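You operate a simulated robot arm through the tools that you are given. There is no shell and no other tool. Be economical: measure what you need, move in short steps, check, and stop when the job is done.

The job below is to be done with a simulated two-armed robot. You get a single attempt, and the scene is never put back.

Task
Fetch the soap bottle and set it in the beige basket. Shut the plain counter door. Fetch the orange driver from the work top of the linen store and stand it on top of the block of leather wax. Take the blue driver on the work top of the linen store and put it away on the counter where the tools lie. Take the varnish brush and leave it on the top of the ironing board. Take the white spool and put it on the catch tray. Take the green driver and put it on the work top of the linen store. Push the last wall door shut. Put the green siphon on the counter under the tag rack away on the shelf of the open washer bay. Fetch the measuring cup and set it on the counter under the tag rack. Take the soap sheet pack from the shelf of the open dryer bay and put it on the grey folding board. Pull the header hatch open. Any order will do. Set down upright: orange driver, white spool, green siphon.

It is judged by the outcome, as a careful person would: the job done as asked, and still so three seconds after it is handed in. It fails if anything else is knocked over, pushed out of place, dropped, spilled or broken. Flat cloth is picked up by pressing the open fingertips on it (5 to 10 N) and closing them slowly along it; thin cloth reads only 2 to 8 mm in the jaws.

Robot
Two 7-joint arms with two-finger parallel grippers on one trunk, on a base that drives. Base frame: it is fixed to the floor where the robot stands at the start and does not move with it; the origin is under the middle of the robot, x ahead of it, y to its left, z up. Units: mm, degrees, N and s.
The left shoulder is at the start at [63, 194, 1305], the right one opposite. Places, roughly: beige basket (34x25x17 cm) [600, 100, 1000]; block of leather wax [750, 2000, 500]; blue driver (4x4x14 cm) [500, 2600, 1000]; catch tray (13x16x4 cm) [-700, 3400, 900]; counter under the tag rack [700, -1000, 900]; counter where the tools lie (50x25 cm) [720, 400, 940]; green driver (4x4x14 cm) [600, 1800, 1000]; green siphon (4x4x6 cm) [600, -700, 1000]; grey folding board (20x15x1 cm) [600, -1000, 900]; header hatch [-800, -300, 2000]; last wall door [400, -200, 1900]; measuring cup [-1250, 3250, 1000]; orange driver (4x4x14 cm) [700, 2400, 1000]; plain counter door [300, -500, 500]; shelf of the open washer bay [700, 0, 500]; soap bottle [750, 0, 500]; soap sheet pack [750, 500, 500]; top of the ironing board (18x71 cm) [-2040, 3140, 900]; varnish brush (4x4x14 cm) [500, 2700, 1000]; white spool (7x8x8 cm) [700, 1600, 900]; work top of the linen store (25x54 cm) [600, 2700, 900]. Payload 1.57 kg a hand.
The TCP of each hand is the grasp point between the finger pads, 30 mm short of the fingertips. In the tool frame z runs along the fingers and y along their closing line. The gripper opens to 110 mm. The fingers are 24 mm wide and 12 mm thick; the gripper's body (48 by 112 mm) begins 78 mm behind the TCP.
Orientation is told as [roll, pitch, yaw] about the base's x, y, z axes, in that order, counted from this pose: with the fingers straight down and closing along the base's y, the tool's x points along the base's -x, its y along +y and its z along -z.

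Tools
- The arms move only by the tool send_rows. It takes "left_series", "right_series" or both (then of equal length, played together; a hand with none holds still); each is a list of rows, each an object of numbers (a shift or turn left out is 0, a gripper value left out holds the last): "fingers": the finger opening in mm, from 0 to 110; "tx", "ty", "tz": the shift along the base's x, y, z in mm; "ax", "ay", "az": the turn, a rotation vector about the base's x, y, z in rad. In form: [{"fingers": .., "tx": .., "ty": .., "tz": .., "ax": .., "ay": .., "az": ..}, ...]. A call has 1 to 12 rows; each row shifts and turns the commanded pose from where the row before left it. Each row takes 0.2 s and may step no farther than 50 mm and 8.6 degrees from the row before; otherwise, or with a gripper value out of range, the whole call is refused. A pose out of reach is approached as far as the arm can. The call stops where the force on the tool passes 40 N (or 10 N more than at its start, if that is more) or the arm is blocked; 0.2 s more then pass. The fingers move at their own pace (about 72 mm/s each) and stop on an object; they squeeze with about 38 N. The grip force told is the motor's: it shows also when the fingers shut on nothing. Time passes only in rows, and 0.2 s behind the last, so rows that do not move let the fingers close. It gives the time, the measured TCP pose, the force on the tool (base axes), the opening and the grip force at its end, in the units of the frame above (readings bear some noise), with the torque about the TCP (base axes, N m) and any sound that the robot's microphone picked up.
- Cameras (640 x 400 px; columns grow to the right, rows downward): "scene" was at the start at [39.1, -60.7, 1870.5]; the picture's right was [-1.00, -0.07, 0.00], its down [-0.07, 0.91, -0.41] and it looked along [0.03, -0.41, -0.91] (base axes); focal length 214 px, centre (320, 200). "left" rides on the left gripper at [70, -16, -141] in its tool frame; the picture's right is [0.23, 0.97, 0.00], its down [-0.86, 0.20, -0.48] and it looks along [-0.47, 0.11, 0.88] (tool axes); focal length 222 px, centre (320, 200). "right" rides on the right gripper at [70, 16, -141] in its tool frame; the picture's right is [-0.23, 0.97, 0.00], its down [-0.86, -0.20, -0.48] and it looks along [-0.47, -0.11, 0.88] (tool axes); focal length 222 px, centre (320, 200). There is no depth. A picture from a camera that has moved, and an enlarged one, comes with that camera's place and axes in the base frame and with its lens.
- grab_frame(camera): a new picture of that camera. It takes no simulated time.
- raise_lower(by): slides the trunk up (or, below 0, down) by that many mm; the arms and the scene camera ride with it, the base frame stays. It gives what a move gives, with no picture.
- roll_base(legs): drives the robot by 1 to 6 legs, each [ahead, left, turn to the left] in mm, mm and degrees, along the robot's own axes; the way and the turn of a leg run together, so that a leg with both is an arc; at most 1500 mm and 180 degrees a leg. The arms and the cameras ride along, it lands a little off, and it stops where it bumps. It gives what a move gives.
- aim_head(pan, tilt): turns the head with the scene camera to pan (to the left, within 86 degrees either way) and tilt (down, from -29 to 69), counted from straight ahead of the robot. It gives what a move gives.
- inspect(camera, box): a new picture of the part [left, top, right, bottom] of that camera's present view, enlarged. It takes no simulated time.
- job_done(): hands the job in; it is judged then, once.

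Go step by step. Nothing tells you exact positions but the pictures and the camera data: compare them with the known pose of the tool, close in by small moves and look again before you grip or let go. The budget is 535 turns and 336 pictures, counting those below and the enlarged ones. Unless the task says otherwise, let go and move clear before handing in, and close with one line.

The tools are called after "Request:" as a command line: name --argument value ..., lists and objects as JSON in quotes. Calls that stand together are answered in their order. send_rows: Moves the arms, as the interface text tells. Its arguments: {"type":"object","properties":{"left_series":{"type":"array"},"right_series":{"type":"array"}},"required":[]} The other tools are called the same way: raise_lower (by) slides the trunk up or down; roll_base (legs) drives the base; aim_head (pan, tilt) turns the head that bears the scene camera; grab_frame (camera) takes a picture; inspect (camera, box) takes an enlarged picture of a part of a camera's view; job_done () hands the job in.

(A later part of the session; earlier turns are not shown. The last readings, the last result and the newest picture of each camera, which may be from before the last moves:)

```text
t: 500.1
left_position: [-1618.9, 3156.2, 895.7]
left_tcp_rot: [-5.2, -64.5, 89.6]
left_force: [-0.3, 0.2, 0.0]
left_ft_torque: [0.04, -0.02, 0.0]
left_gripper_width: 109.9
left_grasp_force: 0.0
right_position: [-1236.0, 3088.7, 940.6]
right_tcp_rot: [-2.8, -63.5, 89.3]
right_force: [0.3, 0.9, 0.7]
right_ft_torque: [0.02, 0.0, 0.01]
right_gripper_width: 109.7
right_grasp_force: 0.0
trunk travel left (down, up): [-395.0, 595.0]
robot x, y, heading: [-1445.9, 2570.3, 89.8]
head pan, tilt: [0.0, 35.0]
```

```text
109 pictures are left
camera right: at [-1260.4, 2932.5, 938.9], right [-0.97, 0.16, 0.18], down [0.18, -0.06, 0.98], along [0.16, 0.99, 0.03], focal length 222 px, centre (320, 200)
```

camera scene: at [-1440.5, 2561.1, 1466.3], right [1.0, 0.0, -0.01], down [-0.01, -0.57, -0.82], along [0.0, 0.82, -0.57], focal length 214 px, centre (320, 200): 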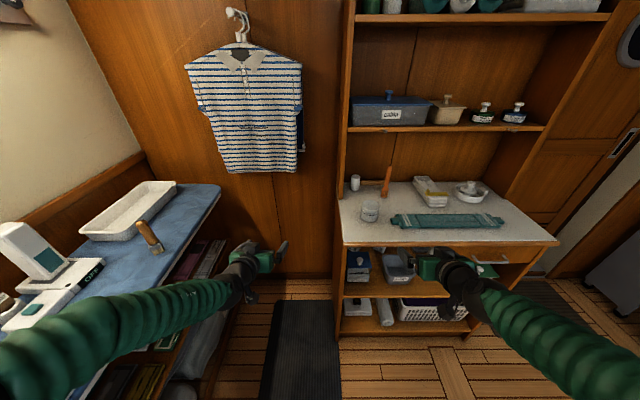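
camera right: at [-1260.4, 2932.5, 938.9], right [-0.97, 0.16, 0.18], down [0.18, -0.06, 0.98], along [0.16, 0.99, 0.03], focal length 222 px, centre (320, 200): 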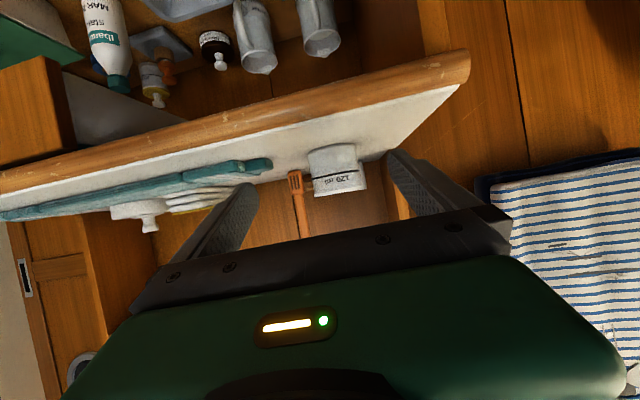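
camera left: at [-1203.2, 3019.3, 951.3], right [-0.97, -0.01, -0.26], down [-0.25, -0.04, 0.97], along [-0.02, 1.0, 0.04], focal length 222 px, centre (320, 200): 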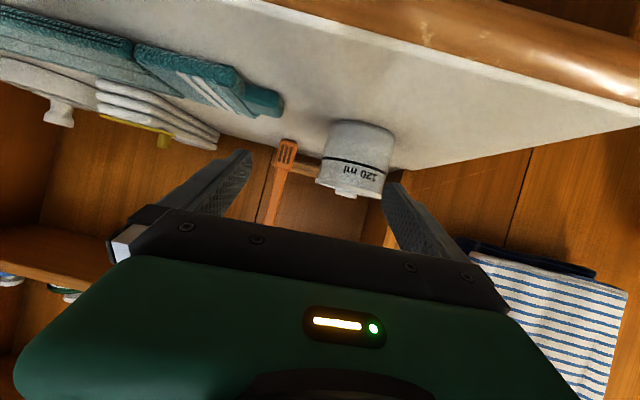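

Request:
send_rows --right_series '[{"ty": 20, "tz": -8, "tx": 3}, {"ty": 20, "tz": -8, "tx": 3}, {"ty": 20, "tz": -8}, {"ty": 20}, {}]'

Request:
roll_base --legs '[[50, 0, 0]]'

Request:
grab_frame --camera "right"

```text
t: 501.3
left_position: [-1619.2, 3156.0, 897.2]
left_tcp_rot: [-5.1, -64.5, 89.4]
left_force: [-0.6, 0.1, 0.0]
left_ft_torque: [-0.04, 0.03, -0.02]
left_gripper_width: 110.1
left_grasp_force: 0.1
right_position: [-1229.5, 3167.8, 917.4]
right_tcp_rot: [-2.7, -63.7, 89.2]
right_force: [0.9, -0.2, 0.4]
right_ft_torque: [-0.03, 0.0, 0.0]
right_gripper_width: 110.0
right_grasp_force: 0.1
trunk travel left (down, up): [-395.0, 595.0]
robot x, y, heading: [-1452.2, 2568.8, 89.8]
head pan, tilt: [0.0, 35.0]
```

```text
t: 502.2
left_position: [-1619.4, 3207.8, 895.1]
left_tcp_rot: [-5.2, -64.5, 89.5]
left_force: [0.2, -0.1, 0.6]
left_ft_torque: [0.02, -0.02, -0.01]
left_gripper_width: 110.2
left_grasp_force: 0.0
right_position: [-1228.3, 3219.1, 916.2]
right_tcp_rot: [-2.7, -63.5, 89.4]
right_force: [0.6, 0.7, -1.0]
right_ft_torque: [-0.01, 0.01, 0.0]
right_gripper_width: 109.9
right_grasp_force: 0.0
trunk travel left (down, up): [-395.0, 595.0]
robot x, y, heading: [-1448.8, 2618.3, 90.0]
head pan, tilt: [0.0, 35.0]
```

```text
108 pictures are left
camera right: at [-1253.5, 3062.9, 914.2], right [-0.97, 0.16, 0.18], down [0.18, -0.06, 0.98], along [0.16, 0.99, 0.03], focal length 222 px, centre (320, 200)
```

right: 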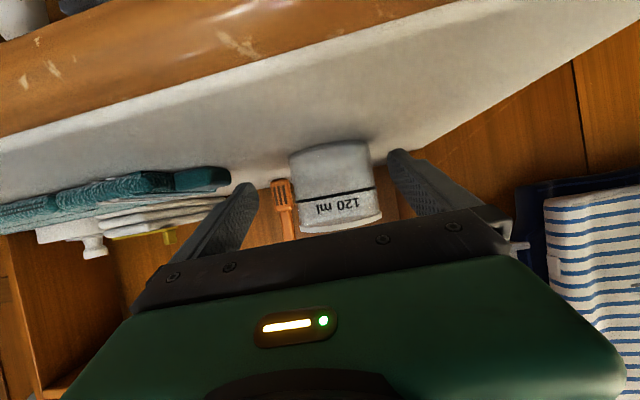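

Request:
send_rows --right_series '[{"tx": -4, "tz": -3}, {"ty": 14}, {"ty": 14}, {"ty": 14}, {"ty": 12}, {}]'

Request:
grab_frame --camera "right"

```text
t: 503.6
left_position: [-1619.4, 3205.5, 897.5]
left_tcp_rot: [-5.1, -64.6, 89.4]
left_force: [0.2, 0.4, -0.9]
left_ft_torque: [-0.02, 0.02, 0.0]
left_gripper_width: 110.0
left_grasp_force: 0.1
right_position: [-1232.7, 3272.3, 913.4]
right_tcp_rot: [-2.7, -63.6, 89.4]
right_force: [0.3, 0.1, 0.7]
right_ft_torque: [-0.01, 0.02, -0.02]
right_gripper_width: 109.8
right_grasp_force: 0.0
trunk travel left (down, up): [-395.0, 595.0]
robot x, y, heading: [-1446.8, 2615.8, 89.7]
head pan, tilt: [0.0, 35.0]
```

```text
107 pictures are left
camera right: at [-1257.4, 3114.8, 912.5], right [-0.97, 0.15, 0.18], down [0.18, -0.06, 0.98], along [0.16, 0.99, 0.03], focal length 222 px, centre (320, 200)
```

right: 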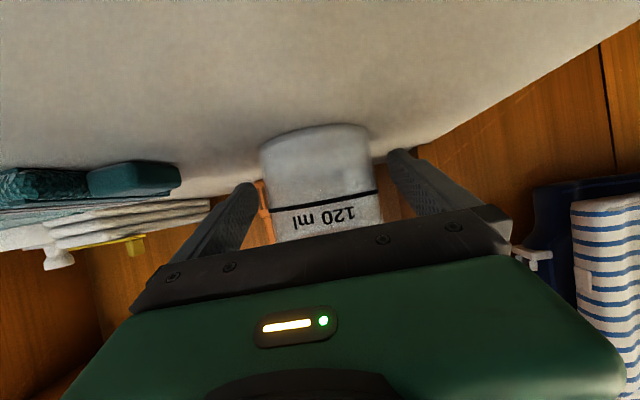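

The cup is between the fingers. I close and lift.

Request:
send_rows --right_series '[{"ty": 6, "fingers": 95}, {"fingers": 85}, {"fingers": 70}, {"fingers": 70}, {}]'

Request:
grab_frame --camera "right"

```text
t: 504.8
left_position: [-1618.7, 3206.6, 898.7]
left_tcp_rot: [-5.3, -64.6, 89.6]
left_force: [0.4, -0.3, 0.5]
left_ft_torque: [0.03, -0.01, -0.02]
left_gripper_width: 110.4
left_grasp_force: 0.2
right_position: [-1233.3, 3276.7, 914.0]
right_tcp_rot: [-2.8, -63.6, 89.3]
right_force: [-0.9, -0.7, 0.0]
right_ft_torque: [-0.01, 0.02, 0.03]
right_gripper_width: 71.7
right_grasp_force: 12.5
trunk travel left (down, up): [-395.0, 595.0]
robot x, y, heading: [-1445.9, 2613.6, 89.9]
head pan, tilt: [0.0, 35.0]
```

```text
106 pictures are left
camera right: at [-1258.2, 3121.0, 912.0], right [-0.97, 0.15, 0.18], down [0.18, -0.06, 0.98], along [0.16, 0.99, 0.03], focal length 222 px, centre (320, 200)
```

right: 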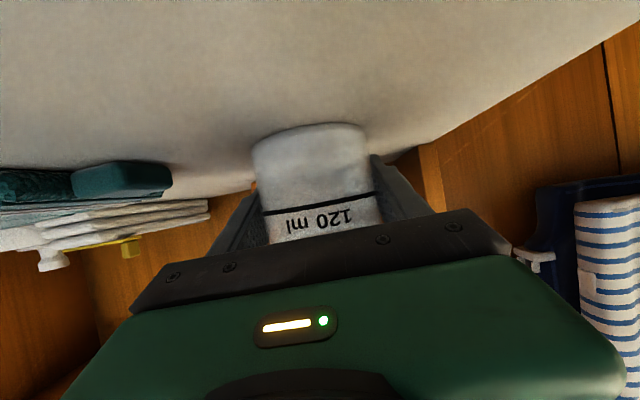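

Request:
send_rows --right_series '[{"fingers": 50}, {"fingers": 50}, {"tz": 12}, {"tz": 20}, {"tz": 20}, {"tz": 15, "ty": -15}, {"ty": -30}]'

Request:
grab_frame --camera "right"

```text
t: 506.4
left_position: [-1620.1, 3205.8, 897.2]
left_tcp_rot: [-5.1, -64.7, 89.4]
left_force: [0.4, 0.7, 0.0]
left_ft_torque: [0.02, 0.02, -0.01]
left_gripper_width: 110.0
left_grasp_force: 0.0
right_position: [-1232.9, 3231.6, 981.7]
right_tcp_rot: [-2.6, -63.6, 89.1]
right_force: [0.1, -0.9, -0.4]
right_ft_torque: [-0.01, 0.02, 0.08]
right_gripper_width: 70.5
right_grasp_force: 38.5
trunk travel left (down, up): [-395.0, 595.0]
robot x, y, heading: [-1448.3, 2615.3, 89.8]
head pan, tilt: [0.0, 35.0]
```

```text
105 pictures are left
camera right: at [-1257.8, 3075.5, 979.3], right [-0.97, 0.16, 0.18], down [0.18, -0.06, 0.98], along [0.16, 0.99, 0.03], focal length 222 px, centre (320, 200)
```

right: 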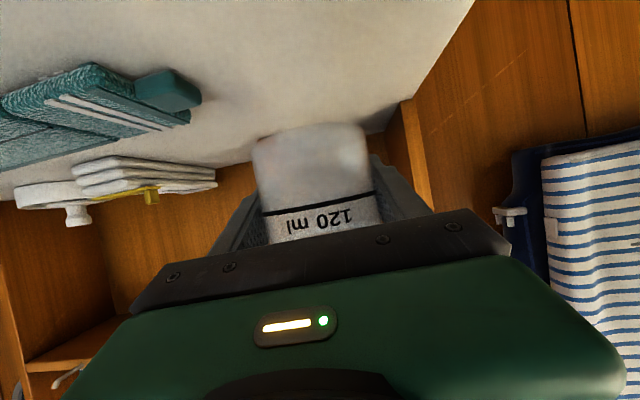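

The cup is held upright. I back out and return to the linen store for the blue driver with the left hand.

Request:
roll_base --legs '[[-330, 0, 0], [0, -1100, 0], [0, 0, -90]]'

Request:
raise_lower --by 131

Request:
aim_head --pan 10 --tilt 35

Request:
grab_frame --camera "scene"

```text
t: 517.6
left_position: [222.7, 2434.8, 897.3]
left_tcp_rot: [-5.2, -64.7, -2.4]
left_force: [-0.1, -0.1, 0.4]
left_ft_torque: [0.01, 0.04, 0.02]
left_gripper_width: 110.2
left_grasp_force: 0.1
right_position: [237.9, 2048.4, 980.4]
right_tcp_rot: [-2.7, -63.5, -2.7]
right_force: [0.3, -0.5, -0.1]
right_ft_torque: [-0.01, -0.02, 0.0]
right_gripper_width: 70.1
right_grasp_force: 38.1
trunk travel left (down, up): [-395.0, 595.0]
robot x, y, heading: [-371.0, 2284.9, -2.0]
head pan, tilt: [0.0, 35.0]
```

```text
t: 519.2
left_position: [223.2, 2435.5, 1028.4]
left_tcp_rot: [-5.3, -64.6, -2.4]
left_force: [0.2, -0.6, 0.0]
left_ft_torque: [0.03, -0.04, -0.04]
left_gripper_width: 110.1
left_grasp_force: 0.1
right_position: [238.0, 2048.2, 1110.2]
right_tcp_rot: [-2.7, -63.6, -2.6]
right_force: [-0.6, 0.2, 0.4]
right_ft_torque: [0.04, -0.03, 0.02]
right_gripper_width: 70.6
right_grasp_force: 38.0
trunk travel left (down, up): [-526.0, 464.0]
robot x, y, heading: [-372.4, 2282.2, -2.1]
head pan, tilt: [0.0, 35.0]
```

```text
t: 519.9
left_position: [223.0, 2434.4, 1029.0]
left_tcp_rot: [-5.2, -64.8, -2.3]
left_force: [0.6, -0.3, 0.4]
left_ft_torque: [-0.01, 0.03, -0.01]
left_gripper_width: 109.8
left_grasp_force: 0.1
right_position: [237.6, 2048.8, 1111.2]
right_tcp_rot: [-2.7, -63.8, -2.6]
right_force: [0.8, -0.1, -0.2]
right_ft_torque: [-0.01, -0.02, -0.02]
right_gripper_width: 70.5
right_grasp_force: 38.0
trunk travel left (down, up): [-526.0, 464.0]
robot x, y, heading: [-372.8, 2283.7, -2.2]
head pan, tilt: [10.0, 35.0]
```

```text
104 pictures are left
camera scene: at [-250.8, 2298.3, 1537.3], right [0.14, -0.99, 0.0], down [-0.57, -0.08, -0.82], along [0.81, 0.11, -0.58], focal length 214 px, centre (320, 200)
```

scene: 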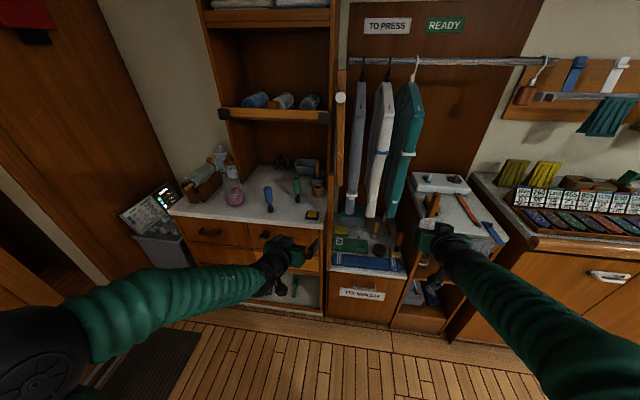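

The blue driver is at about (507, 2648). I line up the left hand.

Request:
roll_base --legs '[[0, 215, 2], [150, 0, 0]]'

Request:
send_rows --left_series '[{"fingers": 80}, {}]'

Request:
grab_frame --camera "left"

```text
t: 522.5
left_position: [368.7, 2673.7, 1029.2]
left_tcp_rot: [-5.0, -64.7, -0.5]
left_force: [-0.2, -0.5, 0.0]
left_ft_torque: [-0.06, -0.04, -0.01]
left_gripper_width: 110.1
left_grasp_force: 0.1
right_position: [396.6, 2287.4, 1111.6]
right_tcp_rot: [-2.7, -63.7, -0.5]
right_force: [0.1, 0.6, -1.5]
right_ft_torque: [-0.02, 0.02, 0.0]
right_gripper_width: 70.2
right_grasp_force: 37.9
trunk travel left (down, up): [-526.0, 464.0]
robot x, y, heading: [-217.3, 2503.6, 0.1]
head pan, tilt: [10.0, 35.0]
```

```text
t: 523.1
left_position: [369.4, 2671.7, 1029.6]
left_tcp_rot: [-4.9, -64.7, -0.7]
left_force: [-0.7, -0.5, 0.2]
left_ft_torque: [0.01, 0.03, 0.04]
left_gripper_width: 80.0
left_grasp_force: 0.0
right_position: [396.3, 2284.4, 1111.3]
right_tcp_rot: [-2.5, -63.5, -0.8]
right_force: [0.9, 0.3, -1.2]
right_ft_torque: [0.02, -0.01, 0.04]
right_gripper_width: 70.3
right_grasp_force: 36.9
trunk travel left (down, up): [-526.0, 464.0]
robot x, y, heading: [-220.9, 2502.6, 0.0]
head pan, tilt: [10.0, 35.0]
```

```text
103 pictures are left
camera left: at [211.2, 2669.2, 1025.6], right [-0.01, 0.97, -0.24], down [-0.05, 0.24, 0.97], along [1.0, 0.02, 0.04], focal length 222 px, centre (320, 200)
```

left: 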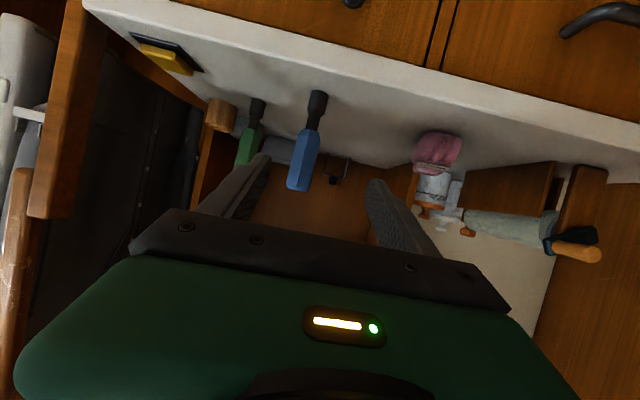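

The cup hand is close to the hanging shirts, so I draw it back before moving further.

Request:
send_rows --right_series '[{"tx": -20}, {"tx": -20}, {"tx": -20}, {"tx": -20}, {"tx": -20}]'

Request:
send_rows --left_series '[{"tx": 15, "ty": -4, "tz": -6}, {"tx": 15, "ty": -4, "tz": -6}, {"tx": 15, "ty": -4, "tz": -6}, {"tx": 15, "ty": -4, "tz": -4}]'

Request:
grab_frame --camera "left"

```text
t: 524.3
left_position: [368.0, 2674.4, 1029.1]
left_tcp_rot: [-5.3, -64.7, -0.5]
left_force: [0.0, 0.3, -1.1]
left_ft_torque: [0.02, 0.0, 0.02]
left_gripper_width: 80.0
left_grasp_force: 0.0
right_position: [302.0, 2289.9, 1114.9]
right_tcp_rot: [-2.9, -63.7, -0.5]
right_force: [0.1, 0.0, -0.7]
right_ft_torque: [0.01, -0.02, -0.03]
right_gripper_width: 70.2
right_grasp_force: 38.3
right hand out of reach, approached as far as the arm can: row 1
trunk travel left (down, up): [-526.0, 464.0]
robot x, y, heading: [-217.6, 2503.6, -0.1]
head pan, tilt: [10.0, 35.0]
```

```text
t: 525.3
left_position: [395.3, 2667.3, 1032.5]
left_tcp_rot: [-5.1, -64.8, -0.4]
left_force: [0.1, -0.1, -0.9]
left_ft_torque: [-0.03, 0.01, 0.03]
left_gripper_width: 79.9
left_grasp_force: 0.1
left hand out of reach, approached as far as the arm can: row 2, 3, 4
right_position: [301.6, 2288.9, 1113.4]
right_tcp_rot: [-2.8, -63.7, -0.5]
right_force: [-0.1, 0.5, 0.4]
right_ft_torque: [0.01, 0.0, 0.04]
right_gripper_width: 69.8
right_grasp_force: 37.6
trunk travel left (down, up): [-526.0, 464.0]
robot x, y, heading: [-217.7, 2500.5, 0.2]
head pan, tilt: [10.0, 35.0]
```

```text
102 pictures are left
camera left: at [236.6, 2665.0, 1029.0], right [-0.01, 0.97, -0.24], down [-0.05, 0.24, 0.97], along [1.0, 0.02, 0.04], focal length 222 px, centre (320, 200)
```

left: 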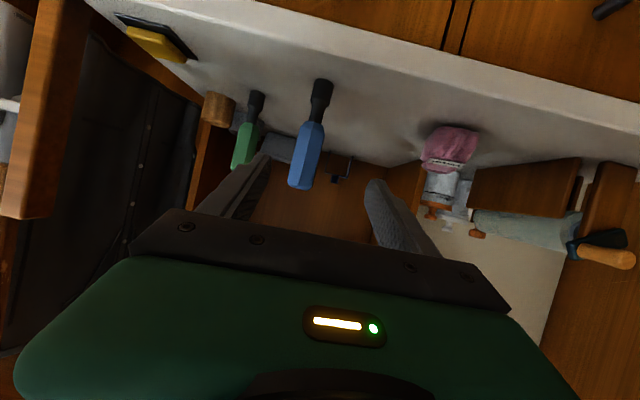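

The left arm is in an unfavourable configuration. I back off, fold it down to vertical and re-extend it as I did before.

Request:
roll_base --legs '[[-120, 0, 0]]'

Request:
send_rows --left_series '[{"ay": 0.14, "tx": -28, "tz": -25}, {"ay": 0.14, "tx": -28, "tz": -25}, {"ay": 0.14, "tx": -28, "tz": -25}, {"ay": 0.14, "tx": -28, "tz": -25}, {"ay": 0.14, "tx": -28, "tz": -25}, {"ay": 0.14, "tx": -28, "tz": -25}, {"ay": 0.14, "tx": -28, "tz": -25}, {"ay": 0.14, "tx": -28, "tz": -30}, {"tz": -45}, {"tz": -45, "ty": 20}, {"tz": -45, "ty": 20}, {"tz": -45, "ty": 20}]'

```text
t: 526.6
left_position: [276.3, 2666.3, 1031.8]
left_tcp_rot: [-5.2, -64.6, -0.2]
left_force: [0.1, 0.2, -0.1]
left_ft_torque: [0.02, 0.02, 0.02]
left_gripper_width: 80.1
left_grasp_force: 0.1
right_position: [182.2, 2287.5, 1113.3]
right_tcp_rot: [-2.9, -63.5, -0.6]
right_force: [-0.1, 0.3, 0.1]
right_ft_torque: [0.03, -0.01, 0.02]
right_gripper_width: 70.4
right_grasp_force: 37.7
trunk travel left (down, up): [-526.0, 464.0]
robot x, y, heading: [-337.2, 2502.7, 0.1]
head pan, tilt: [10.0, 35.0]
```

```text
t: 529.2
left_position: [-31.6, 2758.4, 802.3]
left_tcp_rot: [-5.5, -0.5, -0.2]
left_force: [0.0, -0.2, 0.3]
left_ft_torque: [0.01, -0.01, 0.02]
left_gripper_width: 80.0
left_grasp_force: 0.0
left hand out of reach, approached as far as the arm can: row 7, 8, 9, 10, 11, 12
right_position: [180.5, 2288.3, 1114.8]
right_tcp_rot: [-2.9, -63.7, -0.5]
right_force: [-0.1, 0.8, -0.3]
right_ft_torque: [-0.02, 0.0, 0.0]
right_gripper_width: 70.0
right_grasp_force: 38.0
trunk travel left (down, up): [-526.0, 464.0]
robot x, y, heading: [-339.6, 2500.5, 0.0]
head pan, tilt: [10.0, 35.0]
```

Request:
send_rows --left_series '[{"tx": 30, "ty": 20, "ax": 0.05}, {"tx": 30, "ty": 20, "ax": 0.05}, {"tz": -40}, {"tz": -40}, {"tz": -40}, {"tz": -40}, {"tz": -30}]'

Request:
aim_head --pan 40 --tilt 55

Request:
grab_frame --camera "scene"

```text
t: 530.8
left_position: [-40.1, 2780.0, 797.1]
left_tcp_rot: [0.1, -0.6, -0.3]
left_force: [-0.5, 0.3, -0.3]
left_ft_torque: [0.01, -0.01, -0.03]
left_gripper_width: 79.8
left_grasp_force: 0.0
left hand out of reach, approached as far as the arm can: row 1, 2, 3, 4, 5, 6, 7
right_position: [181.0, 2288.6, 1115.1]
right_tcp_rot: [-2.7, -63.7, -0.7]
right_force: [0.0, 0.2, 0.0]
right_ft_torque: [0.01, 0.0, -0.01]
right_gripper_width: 70.2
right_grasp_force: 37.4
trunk travel left (down, up): [-526.0, 464.0]
robot x, y, heading: [-339.7, 2500.7, 0.1]
head pan, tilt: [10.0, 35.0]
```

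```text
t: 531.7
left_position: [-40.3, 2778.2, 796.8]
left_tcp_rot: [0.1, -0.7, -0.3]
left_force: [-0.4, 0.6, 0.2]
left_ft_torque: [-0.02, 0.02, 0.02]
left_gripper_width: 80.0
left_grasp_force: 0.0
right_position: [182.3, 2288.7, 1113.8]
right_tcp_rot: [-2.9, -63.7, -0.7]
right_force: [-0.3, -0.4, 0.3]
right_ft_torque: [0.01, -0.03, -0.01]
right_gripper_width: 70.1
right_grasp_force: 38.2
trunk travel left (down, up): [-526.0, 464.0]
robot x, y, heading: [-334.6, 2502.1, 0.1]
head pan, tilt: [40.0, 55.0]
```

```text
101 pictures are left
camera scene: at [-251.0, 2551.3, 1509.1], right [0.64, -0.77, 0.0], down [-0.63, -0.53, -0.57], along [0.44, 0.37, -0.82], focal length 214 px, centre (320, 200)
```

scene: 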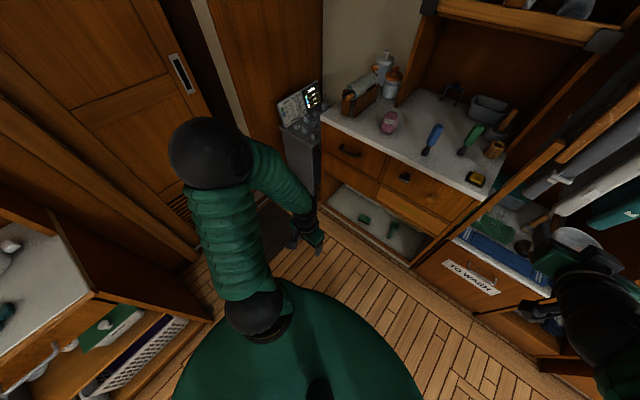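

I'll re-pitch the left hand and use only trunk and base for positioning, which avoids the arm's limit.

Request:
send_rows --left_series '[{"ay": -0.14, "tx": 28, "tz": 25}, {"ay": -0.14, "tx": 28, "tz": 25}, {"ay": -0.14, "tx": 28, "tz": 25}, {"ay": -0.14, "tx": 28, "tz": 25, "ty": -10}, {"ay": -0.14, "tx": 28, "tz": 25, "ty": -10}, {"ay": -0.14, "tx": 28, "tz": 25, "ty": -10}, {"ay": -0.14, "tx": 28, "tz": 25, "ty": -10}, {"ay": -0.13, "tx": 28, "tz": 15, "ty": -10}, {"tx": 28}, {"tx": 28}, {"tx": 20}, {}]'

Request:
grab_frame --camera "left"

```text
t: 534.3
left_position: [266.1, 2730.6, 988.0]
left_tcp_rot: [0.6, -64.1, -0.5]
left_force: [0.3, 1.0, -0.1]
left_ft_torque: [0.0, 0.0, 0.01]
left_gripper_width: 80.0
left_grasp_force: 0.1
left hand out of reach, approached as far as the arm can: row 2, 5
right_position: [180.8, 2288.1, 1114.2]
right_tcp_rot: [-2.6, -63.7, -0.6]
right_force: [-0.2, -0.5, -0.7]
right_ft_torque: [-0.01, 0.01, -0.02]
right_gripper_width: 70.3
right_grasp_force: 37.8
trunk travel left (down, up): [-526.0, 464.0]
robot x, y, heading: [-340.9, 2500.4, 0.2]
head pan, tilt: [40.0, 55.0]
```

```text
100 pictures are left
camera left: at [108.6, 2714.9, 985.5], right [-0.1, 0.97, -0.2], down [-0.06, 0.2, 0.98], along [0.99, 0.11, 0.04], focal length 222 px, centre (320, 200)
```

left: 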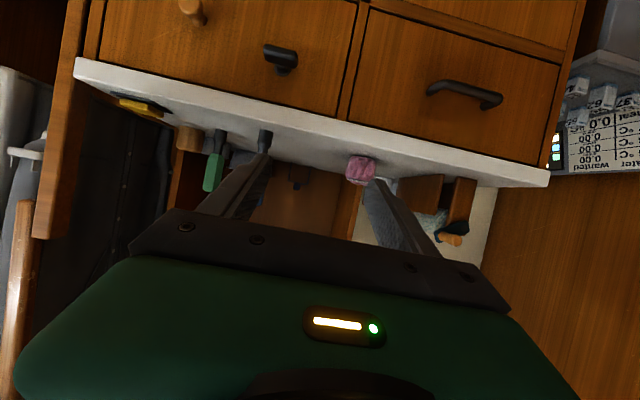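

The left hand is in a good pose again. I shift right and drive forward.

Request:
roll_base --legs '[[0, -84, 0], [130, 0, 0]]'

Request:
grab_frame --camera "left"

```text
t: 536.3
left_position: [394.6, 2648.1, 987.9]
left_tcp_rot: [0.4, -64.2, -0.4]
left_force: [0.0, -0.9, -1.0]
left_ft_torque: [-0.03, 0.02, 0.05]
left_gripper_width: 80.0
left_grasp_force: 0.0
right_position: [311.8, 2204.6, 1115.1]
right_tcp_rot: [-2.9, -63.6, -0.6]
right_force: [0.1, -0.6, -1.3]
right_ft_torque: [-0.02, 0.03, -0.01]
right_gripper_width: 70.2
right_grasp_force: 37.7
trunk travel left (down, up): [-526.0, 464.0]
robot x, y, heading: [-208.2, 2413.9, 0.0]
head pan, tilt: [40.0, 55.0]
```

```text
99 pictures are left
camera left: at [238.8, 2631.8, 985.3], right [-0.1, 0.97, -0.2], down [-0.06, 0.2, 0.98], along [0.99, 0.11, 0.04], focal length 222 px, centre (320, 200)
```

left: 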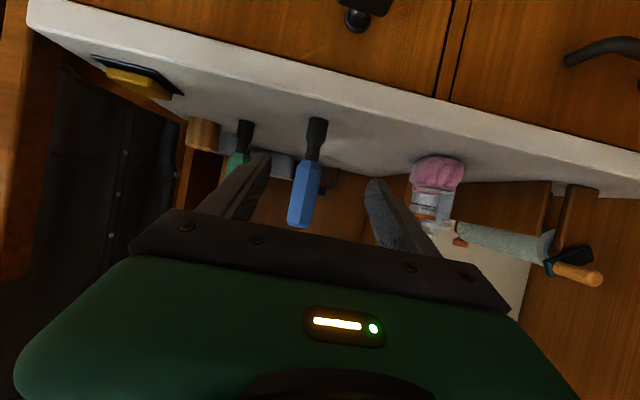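

Request:
roll_base --legs '[[45, -6, 0]]'

Request:
send_rows --left_series '[{"tx": 14}, {"tx": 14}, {"tx": 12}, {}]'

Request:
grab_frame --camera "left"

```text
t: 537.2
left_position: [438.3, 2631.4, 990.2]
left_tcp_rot: [1.7, -64.3, -1.7]
left_force: [-1.1, -0.3, 0.3]
left_ft_torque: [0.02, 0.01, 0.01]
left_gripper_width: 80.0
left_grasp_force: 0.1
right_position: [354.3, 2187.4, 1115.4]
right_tcp_rot: [-1.5, -63.7, -1.7]
right_force: [-0.1, 0.0, -0.7]
right_ft_torque: [0.01, -0.04, 0.01]
right_gripper_width: 70.2
right_grasp_force: 37.5
trunk travel left (down, up): [-526.0, 464.0]
robot x, y, heading: [-162.9, 2407.5, 0.1]
head pan, tilt: [40.0, 55.0]
```

```text
t: 538.2
left_position: [480.6, 2635.0, 988.3]
left_tcp_rot: [1.4, -64.2, -1.2]
left_force: [-0.4, -0.2, 0.2]
left_ft_torque: [0.0, 0.0, 0.02]
left_gripper_width: 80.0
left_grasp_force: 0.0
right_position: [355.7, 2191.8, 1114.0]
right_tcp_rot: [-2.0, -63.7, -1.2]
right_force: [-0.1, 0.3, -1.0]
right_ft_torque: [-0.08, -0.02, 0.01]
right_gripper_width: 70.2
right_grasp_force: 38.2
trunk travel left (down, up): [-526.0, 464.0]
robot x, y, heading: [-162.1, 2412.6, 0.1]
head pan, tilt: [40.0, 55.0]
```

```text
98 pictures are left
camera left: at [322.9, 2619.4, 986.2], right [-0.1, 0.98, -0.2], down [-0.06, 0.19, 0.98], along [0.99, 0.11, 0.04], focal length 222 px, centre (320, 200)
```

left: 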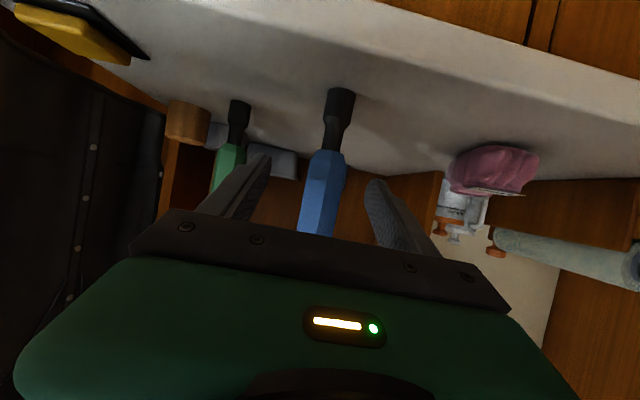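

Request:
send_rows --left_series '[{"tx": 13, "ty": 4}, {"tx": 13, "ty": 3}, {"fingers": 20}, {"fingers": 0}, {"fingers": 0}, {"fingers": 0}]'

Request:
send_rows --left_series '[{"tz": 15}, {"tz": 20}, {"tz": 20}, {"tz": 10}, {}]'

Request:
grab_frame --camera "left"

```text
t: 539.6
left_position: [506.6, 2642.7, 988.1]
left_tcp_rot: [1.2, -64.2, -1.1]
left_force: [-0.6, -0.2, 1.7]
left_ft_torque: [-0.03, -0.06, 0.02]
left_gripper_width: 32.5
left_grasp_force: 38.3
right_position: [355.9, 2190.8, 1114.0]
right_tcp_rot: [-2.1, -63.7, -1.2]
right_force: [0.7, 0.2, -0.5]
right_ft_torque: [0.03, -0.02, 0.01]
right_gripper_width: 70.2
right_grasp_force: 37.8
trunk travel left (down, up): [-526.0, 464.0]
robot x, y, heading: [-163.0, 2410.9, -0.1]
head pan, tilt: [40.0, 55.0]
```

```text
t: 540.8
left_position: [507.3, 2641.3, 1052.9]
left_tcp_rot: [1.2, -64.1, -1.2]
left_force: [-0.3, 0.0, -2.6]
left_ft_torque: [0.0, 0.01, 0.02]
left_gripper_width: 32.3
left_grasp_force: 38.1
right_position: [357.3, 2191.6, 1112.6]
right_tcp_rot: [-2.1, -63.7, -1.3]
right_force: [-0.1, 0.9, -0.4]
right_ft_torque: [-0.01, -0.01, -0.03]
right_gripper_width: 70.2
right_grasp_force: 38.2
trunk travel left (down, up): [-526.0, 464.0]
robot x, y, heading: [-163.2, 2410.0, -0.1]
head pan, tilt: [40.0, 55.0]
```

```text
97 pictures are left
camera left: at [350.3, 2625.7, 1050.9], right [-0.1, 0.98, -0.2], down [-0.06, 0.19, 0.98], along [0.99, 0.11, 0.04], focal length 222 px, centre (320, 200)
```

left: 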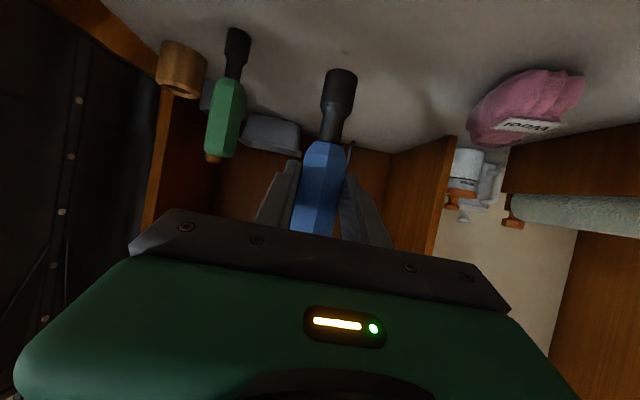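

The blue driver is lifted. I back out and travel to the tool counter near y 400.

Request:
send_rows --left_series '[{"tx": -25, "tz": 10}, {"tx": -25}, {"tx": -20}]'

Request:
roll_base --legs '[[-170, 0, 0], [0, -1200, 0], [0, -800, 0]]'

Request:
aim_head --pan 5 --tilt 40

Request:
grab_frame --camera "scene"

Request:
inspect --camera "scene" --box '[180, 110, 420, 260]'

```text
t: 541.6
left_position: [438.2, 2642.9, 1063.9]
left_tcp_rot: [1.3, -64.1, -1.2]
left_force: [0.3, 0.6, -0.9]
left_ft_torque: [-0.02, 0.02, 0.02]
left_gripper_width: 32.2
left_grasp_force: 38.2
right_position: [356.8, 2191.6, 1114.6]
right_tcp_rot: [-2.1, -63.8, -1.2]
right_force: [-0.1, -1.1, -0.8]
right_ft_torque: [-0.02, 0.01, 0.02]
right_gripper_width: 70.1
right_grasp_force: 38.2
trunk travel left (down, up): [-526.0, 464.0]
robot x, y, heading: [-163.9, 2408.4, 0.1]
head pan, tilt: [40.0, 55.0]
```

```text
t: 552.8
left_position: [261.5, 613.1, 1063.4]
left_tcp_rot: [1.0, -64.1, -0.4]
left_force: [0.2, -0.2, -1.4]
left_ft_torque: [-0.02, 0.0, 0.01]
left_gripper_width: 32.4
left_grasp_force: 37.9
right_position: [183.2, 162.3, 1115.7]
right_tcp_rot: [-2.3, -63.7, -0.4]
right_force: [0.4, 0.0, 0.0]
right_ft_torque: [0.01, -0.01, -0.02]
right_gripper_width: 69.9
right_grasp_force: 38.2
trunk travel left (down, up): [-526.0, 464.0]
robot x, y, heading: [-338.7, 371.1, 0.6]
head pan, tilt: [40.0, 55.0]
```

```text
t: 553.8
left_position: [259.3, 610.8, 1063.3]
left_tcp_rot: [1.3, -64.1, -0.6]
left_force: [-0.9, -0.9, -0.9]
left_ft_torque: [-0.03, 0.0, 0.02]
left_gripper_width: 32.4
left_grasp_force: 37.5
right_position: [182.7, 158.4, 1114.8]
right_tcp_rot: [-2.0, -63.8, -0.7]
right_force: [0.4, -0.7, -0.4]
right_ft_torque: [-0.02, -0.06, 0.02]
right_gripper_width: 70.1
right_grasp_force: 38.3
trunk travel left (down, up): [-526.0, 464.0]
robot x, y, heading: [-339.4, 367.6, 0.6]
head pan, tilt: [5.0, 40.0]
```

```text
96 pictures are left
camera scene: at [-221.7, 382.9, 1529.7], right [0.1, -1.0, 0.0], down [-0.64, -0.06, -0.76], along [0.76, 0.07, -0.64], focal length 214 px, centre (320, 200)
```

scene: 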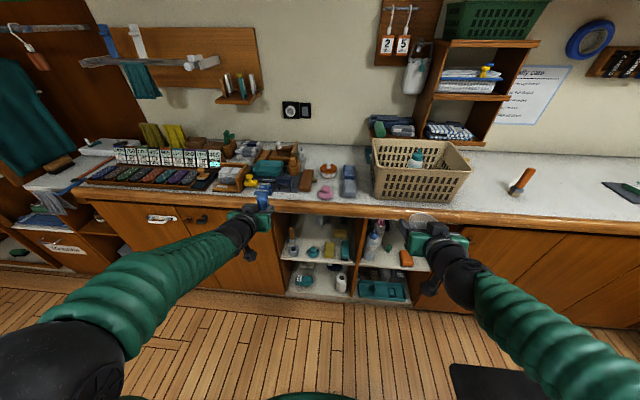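

```text
2.67 times, centred on (300, 185) of scene
camera zoom: at [-221.7, 382.9, 1529.7], right [0.1, -1.0, 0.0], down [-0.64, -0.06, -0.76], along [0.76, 0.07, -0.64], focal length 572 px, centre (373, 240)
```

zoom: 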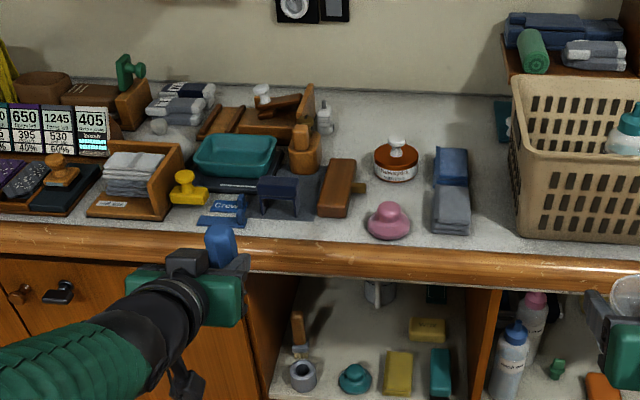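

The free spot between the pink stamp and the amber bottle is centred at about (608, 424). I raise the cup hand above the basket rim, then move in.

Request:
send_rows --right_series '[{"tz": 25}, {"tz": 25}, {"tz": 25}, {"tz": 25}]'

Request:
roll_base --legs '[[0, -187, -0.6], [230, 0, 0]]'

Request:
grab_frame --camera "left"

Request:
grab_frame --camera "scene"

```text
t: 554.8
left_position: [259.4, 609.9, 1064.0]
left_tcp_rot: [1.3, -64.2, -0.6]
left_force: [-0.3, -0.4, -1.8]
left_ft_torque: [-0.02, 0.01, 0.0]
left_gripper_width: 32.2
left_grasp_force: 38.2
right_position: [192.1, 159.6, 1212.8]
right_tcp_rot: [-2.0, -63.8, -0.7]
right_force: [0.8, -0.5, -0.2]
right_ft_torque: [-0.02, -0.02, 0.0]
right_gripper_width: 70.0
right_grasp_force: 37.4
right hand out of reach, approached as far as the arm can: row 2, 3
trunk travel left (down, up): [-526.0, 464.0]
robot x, y, heading: [-337.1, 368.3, 0.7]
head pan, tilt: [5.0, 40.0]
```

```text
t: 557.7
left_position: [492.1, 420.4, 1063.0]
left_tcp_rot: [1.2, -64.1, -0.9]
left_force: [-0.1, -0.6, -1.3]
left_ft_torque: [0.01, -0.03, 0.04]
left_gripper_width: 32.5
left_grasp_force: 37.9
right_position: [421.2, -30.9, 1212.0]
right_tcp_rot: [-2.1, -63.7, -0.8]
right_force: [0.0, 0.0, -0.9]
right_ft_torque: [-0.02, 0.03, -0.03]
right_gripper_width: 69.7
right_grasp_force: 38.3
trunk travel left (down, up): [-526.0, 464.0]
robot x, y, heading: [-106.4, 182.6, 0.1]
head pan, tilt: [5.0, 40.0]
```

```text
94 pictures are left
camera left: at [335.3, 403.0, 1061.4], right [-0.1, 0.98, -0.2], down [-0.06, 0.19, 0.98], along [0.99, 0.11, 0.04], focal length 222 px, centre (320, 200)
```

left: 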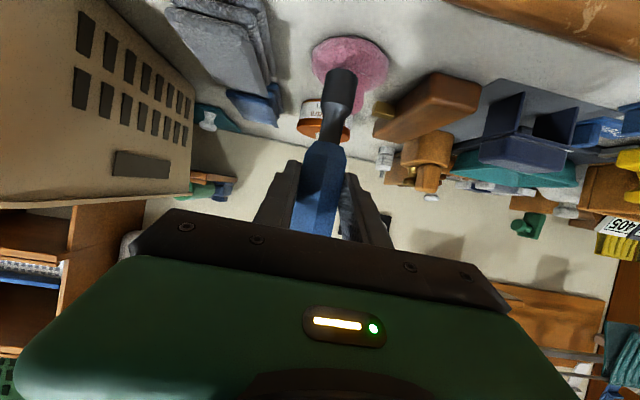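

```text
93 pictures are left
camera scene: at [9.1, 194.9, 1529.8], right [0.09, -1.0, 0.0], down [-0.64, -0.06, -0.77], along [0.76, 0.07, -0.64], focal length 214 px, centre (320, 200)
```

scene: 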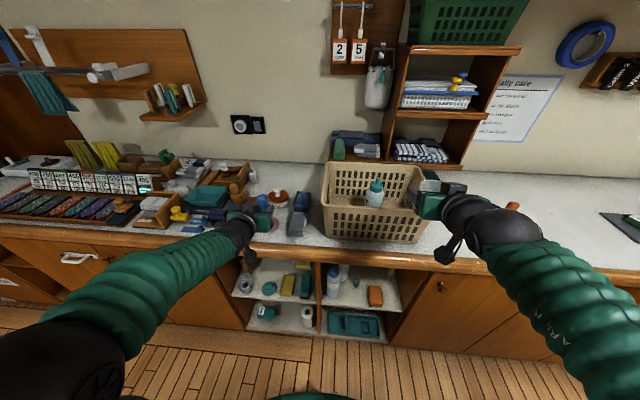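

The gap between the pink stamp and the amber jar is visible. I go forward 60 mm with the base and 50 with the arm.

Request:
roll_base --legs '[[62, 0, 0]]'

Request:
send_rows --left_series '[{"tx": 14, "ty": 1}, {"tx": 14, "ty": 1}, {"tx": 14, "ty": 1}, {"tx": 8, "tz": -8}, {"tz": -8}, {}]'

Request:
grab_frame --camera "left"

Request:
inspect --camera "scene" --box '[180, 150, 340, 250]'

```text
t: 558.7
left_position: [554.5, 420.5, 1064.3]
left_tcp_rot: [1.3, -64.1, -0.8]
left_force: [-0.5, -0.4, -1.3]
left_ft_torque: [-0.05, -0.01, 0.04]
left_gripper_width: 32.5
left_grasp_force: 37.8
right_position: [483.5, -29.9, 1213.4]
right_tcp_rot: [-2.1, -63.8, -0.8]
right_force: [-0.2, 0.7, -0.6]
right_ft_torque: [0.0, 0.01, -0.01]
right_gripper_width: 70.0
right_grasp_force: 37.9
trunk travel left (down, up): [-526.0, 464.0]
robot x, y, heading: [-43.5, 183.4, 0.2]
head pan, tilt: [5.0, 40.0]
```

```text
t: 560.1
left_position: [604.1, 422.2, 1047.8]
left_tcp_rot: [1.3, -64.2, -0.8]
left_force: [0.9, -1.8, 1.6]
left_ft_torque: [-0.13, -0.13, -0.04]
left_gripper_width: 32.4
left_grasp_force: 38.3
right_position: [484.9, -30.6, 1211.0]
right_tcp_rot: [-1.9, -63.8, -0.9]
right_force: [-0.1, 0.8, -1.0]
right_ft_torque: [-0.01, 0.0, 0.01]
right_gripper_width: 69.9
right_grasp_force: 38.3
trunk travel left (down, up): [-526.0, 464.0]
robot x, y, heading: [-45.6, 180.2, 0.4]
head pan, tilt: [5.0, 40.0]
```

```text
92 pictures are left
camera left: at [447.7, 405.5, 1045.2], right [-0.1, 0.98, -0.2], down [-0.06, 0.19, 0.98], along [0.99, 0.11, 0.04], focal length 222 px, centre (320, 200)
```

left: 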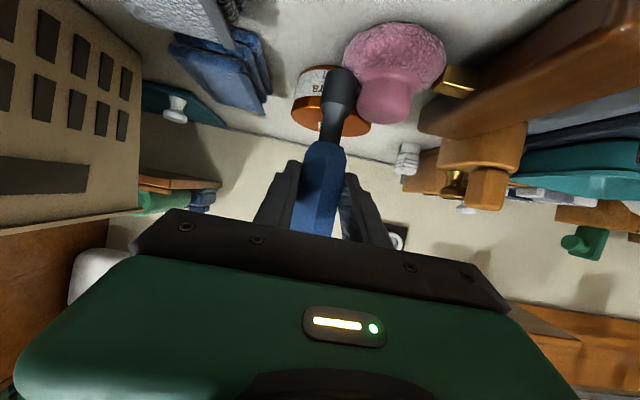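

```text
4.00 times, centred on (260, 200) of scene
camera zoom: at [72.1, 194.5, 1529.8], right [0.09, -1.0, 0.0], down [-0.64, -0.06, -0.77], along [0.76, 0.07, -0.64], focal length 858 px, centre (560, 200)
```

zoom: 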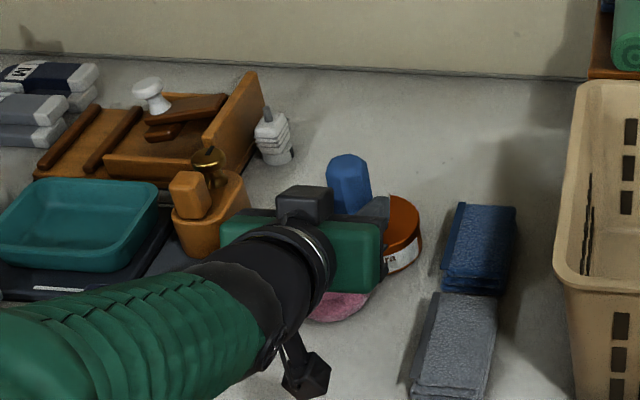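

The driver's lower end caught the pink stamp and pushed it from about (528, 425) to (604, 455). I'll lift now, deliver the cup first, then use the free right hand to put the stamp back before setting the driver down.

Request:
send_rows --left_series '[{"tz": 20}, {"tz": 25}, {"tz": 25}, {"tz": 20, "tx": -20}, {"tx": -25}]'

Request:
roll_base --legs '[[-200, 0, 0]]'

Request:
inspect --camera "scene" --box '[180, 130, 380, 255]'

```text
t: 561.3
left_position: [559.4, 420.8, 1138.6]
left_tcp_rot: [1.5, -64.1, -1.2]
left_force: [0.0, -0.2, 0.0]
left_ft_torque: [0.03, 0.05, 0.07]
left_gripper_width: 32.8
left_grasp_force: 37.9
right_position: [484.5, -32.0, 1211.4]
right_tcp_rot: [-1.9, -63.8, -1.1]
right_force: [-0.7, -0.2, -0.1]
right_ft_torque: [0.02, -0.05, 0.02]
right_gripper_width: 70.0
right_grasp_force: 37.9
trunk travel left (down, up): [-526.0, 464.0]
robot x, y, heading: [-45.8, 185.1, 0.1]
head pan, tilt: [5.0, 40.0]
```

```text
t: 562.9
left_position: [361.7, 421.0, 1137.5]
left_tcp_rot: [1.4, -64.0, -1.1]
left_force: [-0.3, 0.0, -1.2]
left_ft_torque: [0.03, 0.02, -0.02]
left_gripper_width: 32.4
left_grasp_force: 38.2
right_position: [286.2, -32.1, 1211.4]
right_tcp_rot: [-2.2, -63.7, -0.9]
right_force: [-0.2, 0.6, 0.1]
right_ft_torque: [0.01, 0.0, 0.02]
right_gripper_width: 69.9
right_grasp_force: 37.7
trunk travel left (down, up): [-526.0, 464.0]
robot x, y, heading: [-244.8, 180.6, 0.4]
head pan, tilt: [5.0, 40.0]
```

```text
3.20 times, centred on (280, 192) of scene
camera zoom: at [-126.4, 193.8, 1529.6], right [0.09, -1.0, 0.0], down [-0.64, -0.06, -0.76], along [0.76, 0.07, -0.64], focal length 686 px, centre (448, 224)
```

zoom: 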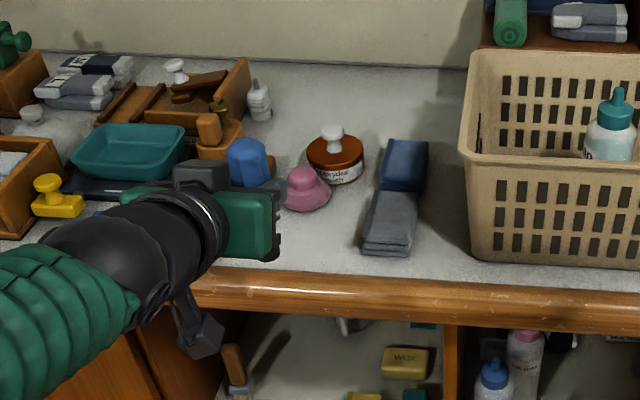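

The stamp still stands upright. I take the cup to the counter under the tag rack, at about (640, -740).

Request:
roll_base --legs '[[0, -712, 0]]'

Request:
aim_head --pan -15 --tilt 40

Request:
grab_frame --camera "scene"

Request:
grab_frame --camera "right"

```text
t: 566.8
left_position: [361.9, -298.6, 1136.9]
left_tcp_rot: [0.9, -64.2, -0.9]
left_force: [0.3, 0.0, -0.6]
left_ft_torque: [0.04, 0.02, -0.04]
left_gripper_width: 32.4
left_grasp_force: 37.9
right_position: [285.0, -753.7, 1212.6]
right_tcp_rot: [-2.3, -63.8, -0.9]
right_force: [0.5, -0.1, 0.9]
right_ft_torque: [-0.02, 0.02, -0.04]
right_gripper_width: 69.8
right_grasp_force: 38.1
trunk travel left (down, up): [-526.0, 464.0]
robot x, y, heading: [-242.1, -539.1, 0.1]
head pan, tilt: [5.0, 40.0]
```

```text
t: 567.6
left_position: [361.8, -301.5, 1138.4]
left_tcp_rot: [1.2, -64.2, -1.0]
left_force: [0.2, -0.3, -1.1]
left_ft_torque: [-0.02, 0.0, -0.01]
left_gripper_width: 32.6
left_grasp_force: 38.3
right_position: [285.2, -755.5, 1212.1]
right_tcp_rot: [-2.0, -63.7, -1.1]
right_force: [0.1, 0.0, -0.5]
right_ft_torque: [0.0, 0.0, 0.02]
right_gripper_width: 69.6
right_grasp_force: 37.9
trunk travel left (down, up): [-526.0, 464.0]
robot x, y, heading: [-247.4, -541.0, 0.2]
head pan, tilt: [-15.0, 40.0]
```

```text
89 pictures are left
camera scene: at [-128.7, -557.5, 1529.8], right [-0.26, -0.97, 0.0], down [-0.62, 0.17, -0.77], along [0.74, -0.2, -0.64], focal length 214 px, centre (320, 200)
```

scene: 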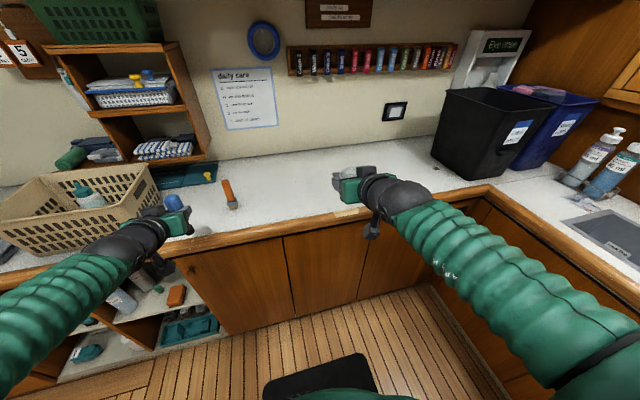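

```text
88 pictures are left
camera right: at [128.8, -731.0, 1210.6], right [0.15, 0.97, 0.19], down [-0.06, -0.18, 0.98], along [0.99, -0.16, 0.03], focal length 222 px, centre (320, 200)
```

right: 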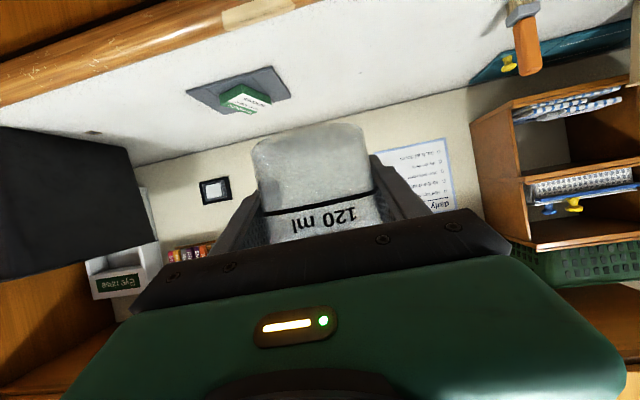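

I lower the cup hand to working height and drive in.

Request:
send_rows --right_series '[{"tz": -25}, {"tz": -25}, {"tz": -25}, {"tz": -25, "ty": 10}, {"ty": 10}]'

Request:
roll_base --legs '[[240, 0, 0]]'

Request:
send_rows --right_series '[{"tx": 25, "tz": -10}, {"tx": 25, "tz": -15}, {"tx": 25, "tz": -20}, {"tx": 20, "tz": -25}, {"tz": -25}, {}]'

Request:
grab_frame --camera "right"

```text
t: 569.0
left_position: [361.0, -303.2, 1139.3]
left_tcp_rot: [1.5, -64.3, -1.3]
left_force: [0.0, -0.2, -0.8]
left_ft_torque: [-0.02, -0.01, 0.01]
left_gripper_width: 32.3
left_grasp_force: 38.4
right_position: [284.9, -700.8, 1101.3]
right_tcp_rot: [0.4, -62.5, 0.9]
right_force: [-0.2, -0.1, -0.4]
right_ft_torque: [-0.02, 0.0, 0.02]
right_gripper_width: 69.5
right_grasp_force: 37.9
trunk travel left (down, up): [-526.0, 464.0]
robot x, y, heading: [-243.4, -539.3, 0.2]
head pan, tilt: [-15.0, 40.0]
stopped in row 5 (right hand): the arm was blocked; the commanded pose is now the measured one
```

```text
t: 570.8
left_position: [603.6, -303.4, 1138.7]
left_tcp_rot: [1.3, -64.1, -1.3]
left_force: [0.4, -0.7, -1.8]
left_ft_torque: [-0.03, -0.02, 0.03]
left_gripper_width: 32.4
left_grasp_force: 38.3
right_position: [525.6, -700.8, 1100.5]
right_tcp_rot: [0.1, -62.4, 0.9]
right_force: [0.0, 0.5, 0.0]
right_ft_torque: [0.05, -0.03, -0.04]
right_gripper_width: 69.6
right_grasp_force: 38.1
trunk travel left (down, up): [-526.0, 464.0]
robot x, y, heading: [0.1, -539.4, 0.1]
head pan, tilt: [-15.0, 40.0]
```

```text
t: 572.4
left_position: [605.1, -303.4, 1138.1]
left_tcp_rot: [1.2, -64.2, -1.3]
left_force: [0.0, 0.0, -1.5]
left_ft_torque: [0.02, 0.03, 0.0]
left_gripper_width: 32.4
left_grasp_force: 37.9
right_position: [611.1, -706.3, 1041.1]
right_tcp_rot: [8.2, -65.2, -6.9]
right_force: [-0.8, 0.5, 0.1]
right_ft_torque: [0.02, 0.02, 0.01]
right_gripper_width: 69.6
right_grasp_force: 37.6
right hand out of reach, approached as far as the arm can: row 5
trunk travel left (down, up): [-526.0, 464.0]
robot x, y, heading: [3.0, -541.2, 0.1]
head pan, tilt: [-15.0, 40.0]
stopped in row 6 (right hand): the arm was blocked; the commanded pose is now the measured one
```

```text
87 pictures are left
camera right: at [452.9, -691.2, 1036.1], right [0.09, 0.96, 0.26], down [-0.08, -0.26, 0.96], along [0.99, -0.1, 0.05], focal length 222 px, centre (320, 200)
```

right: 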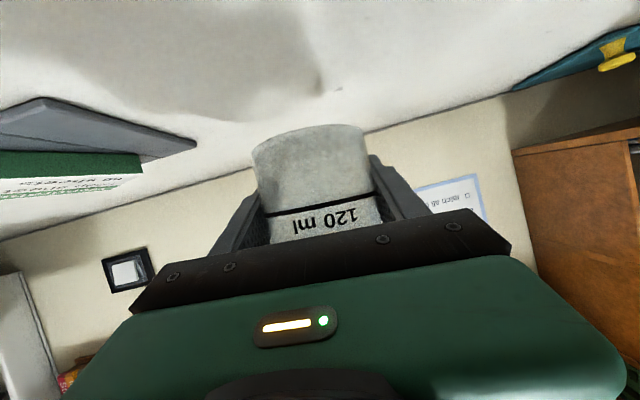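

The arm reports being blocked; I check what it touches.

Request:
aim_head --pan -45 --tilt 60

Request:
grab_frame --camera "scene"

```text
t: 573.4
left_position: [605.4, -303.2, 1138.3]
left_tcp_rot: [1.3, -64.1, -1.3]
left_force: [0.8, 0.1, -1.8]
left_ft_torque: [-0.02, 0.01, 0.01]
left_gripper_width: 32.5
left_grasp_force: 37.3
right_position: [609.5, -704.4, 1042.9]
right_tcp_rot: [8.1, -65.2, -6.8]
right_force: [-0.5, -0.4, -0.6]
right_ft_torque: [0.01, -0.04, -0.04]
right_gripper_width: 69.5
right_grasp_force: 38.5
trunk travel left (down, up): [-526.0, 464.0]
robot x, y, heading: [0.1, -539.6, 0.1]
head pan, tilt: [-45.0, 60.0]
```

```text
86 pictures are left
camera scene: at [78.8, -582.8, 1503.0], right [-0.71, -0.71, 0.0], down [-0.61, 0.61, -0.5], along [0.35, -0.35, -0.87], focal length 214 px, centre (320, 200)
```

scene: 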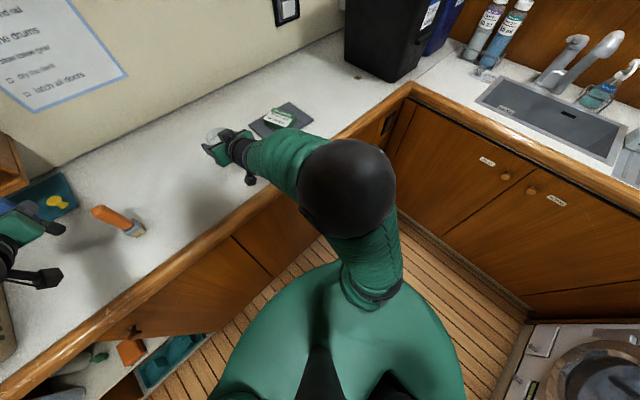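

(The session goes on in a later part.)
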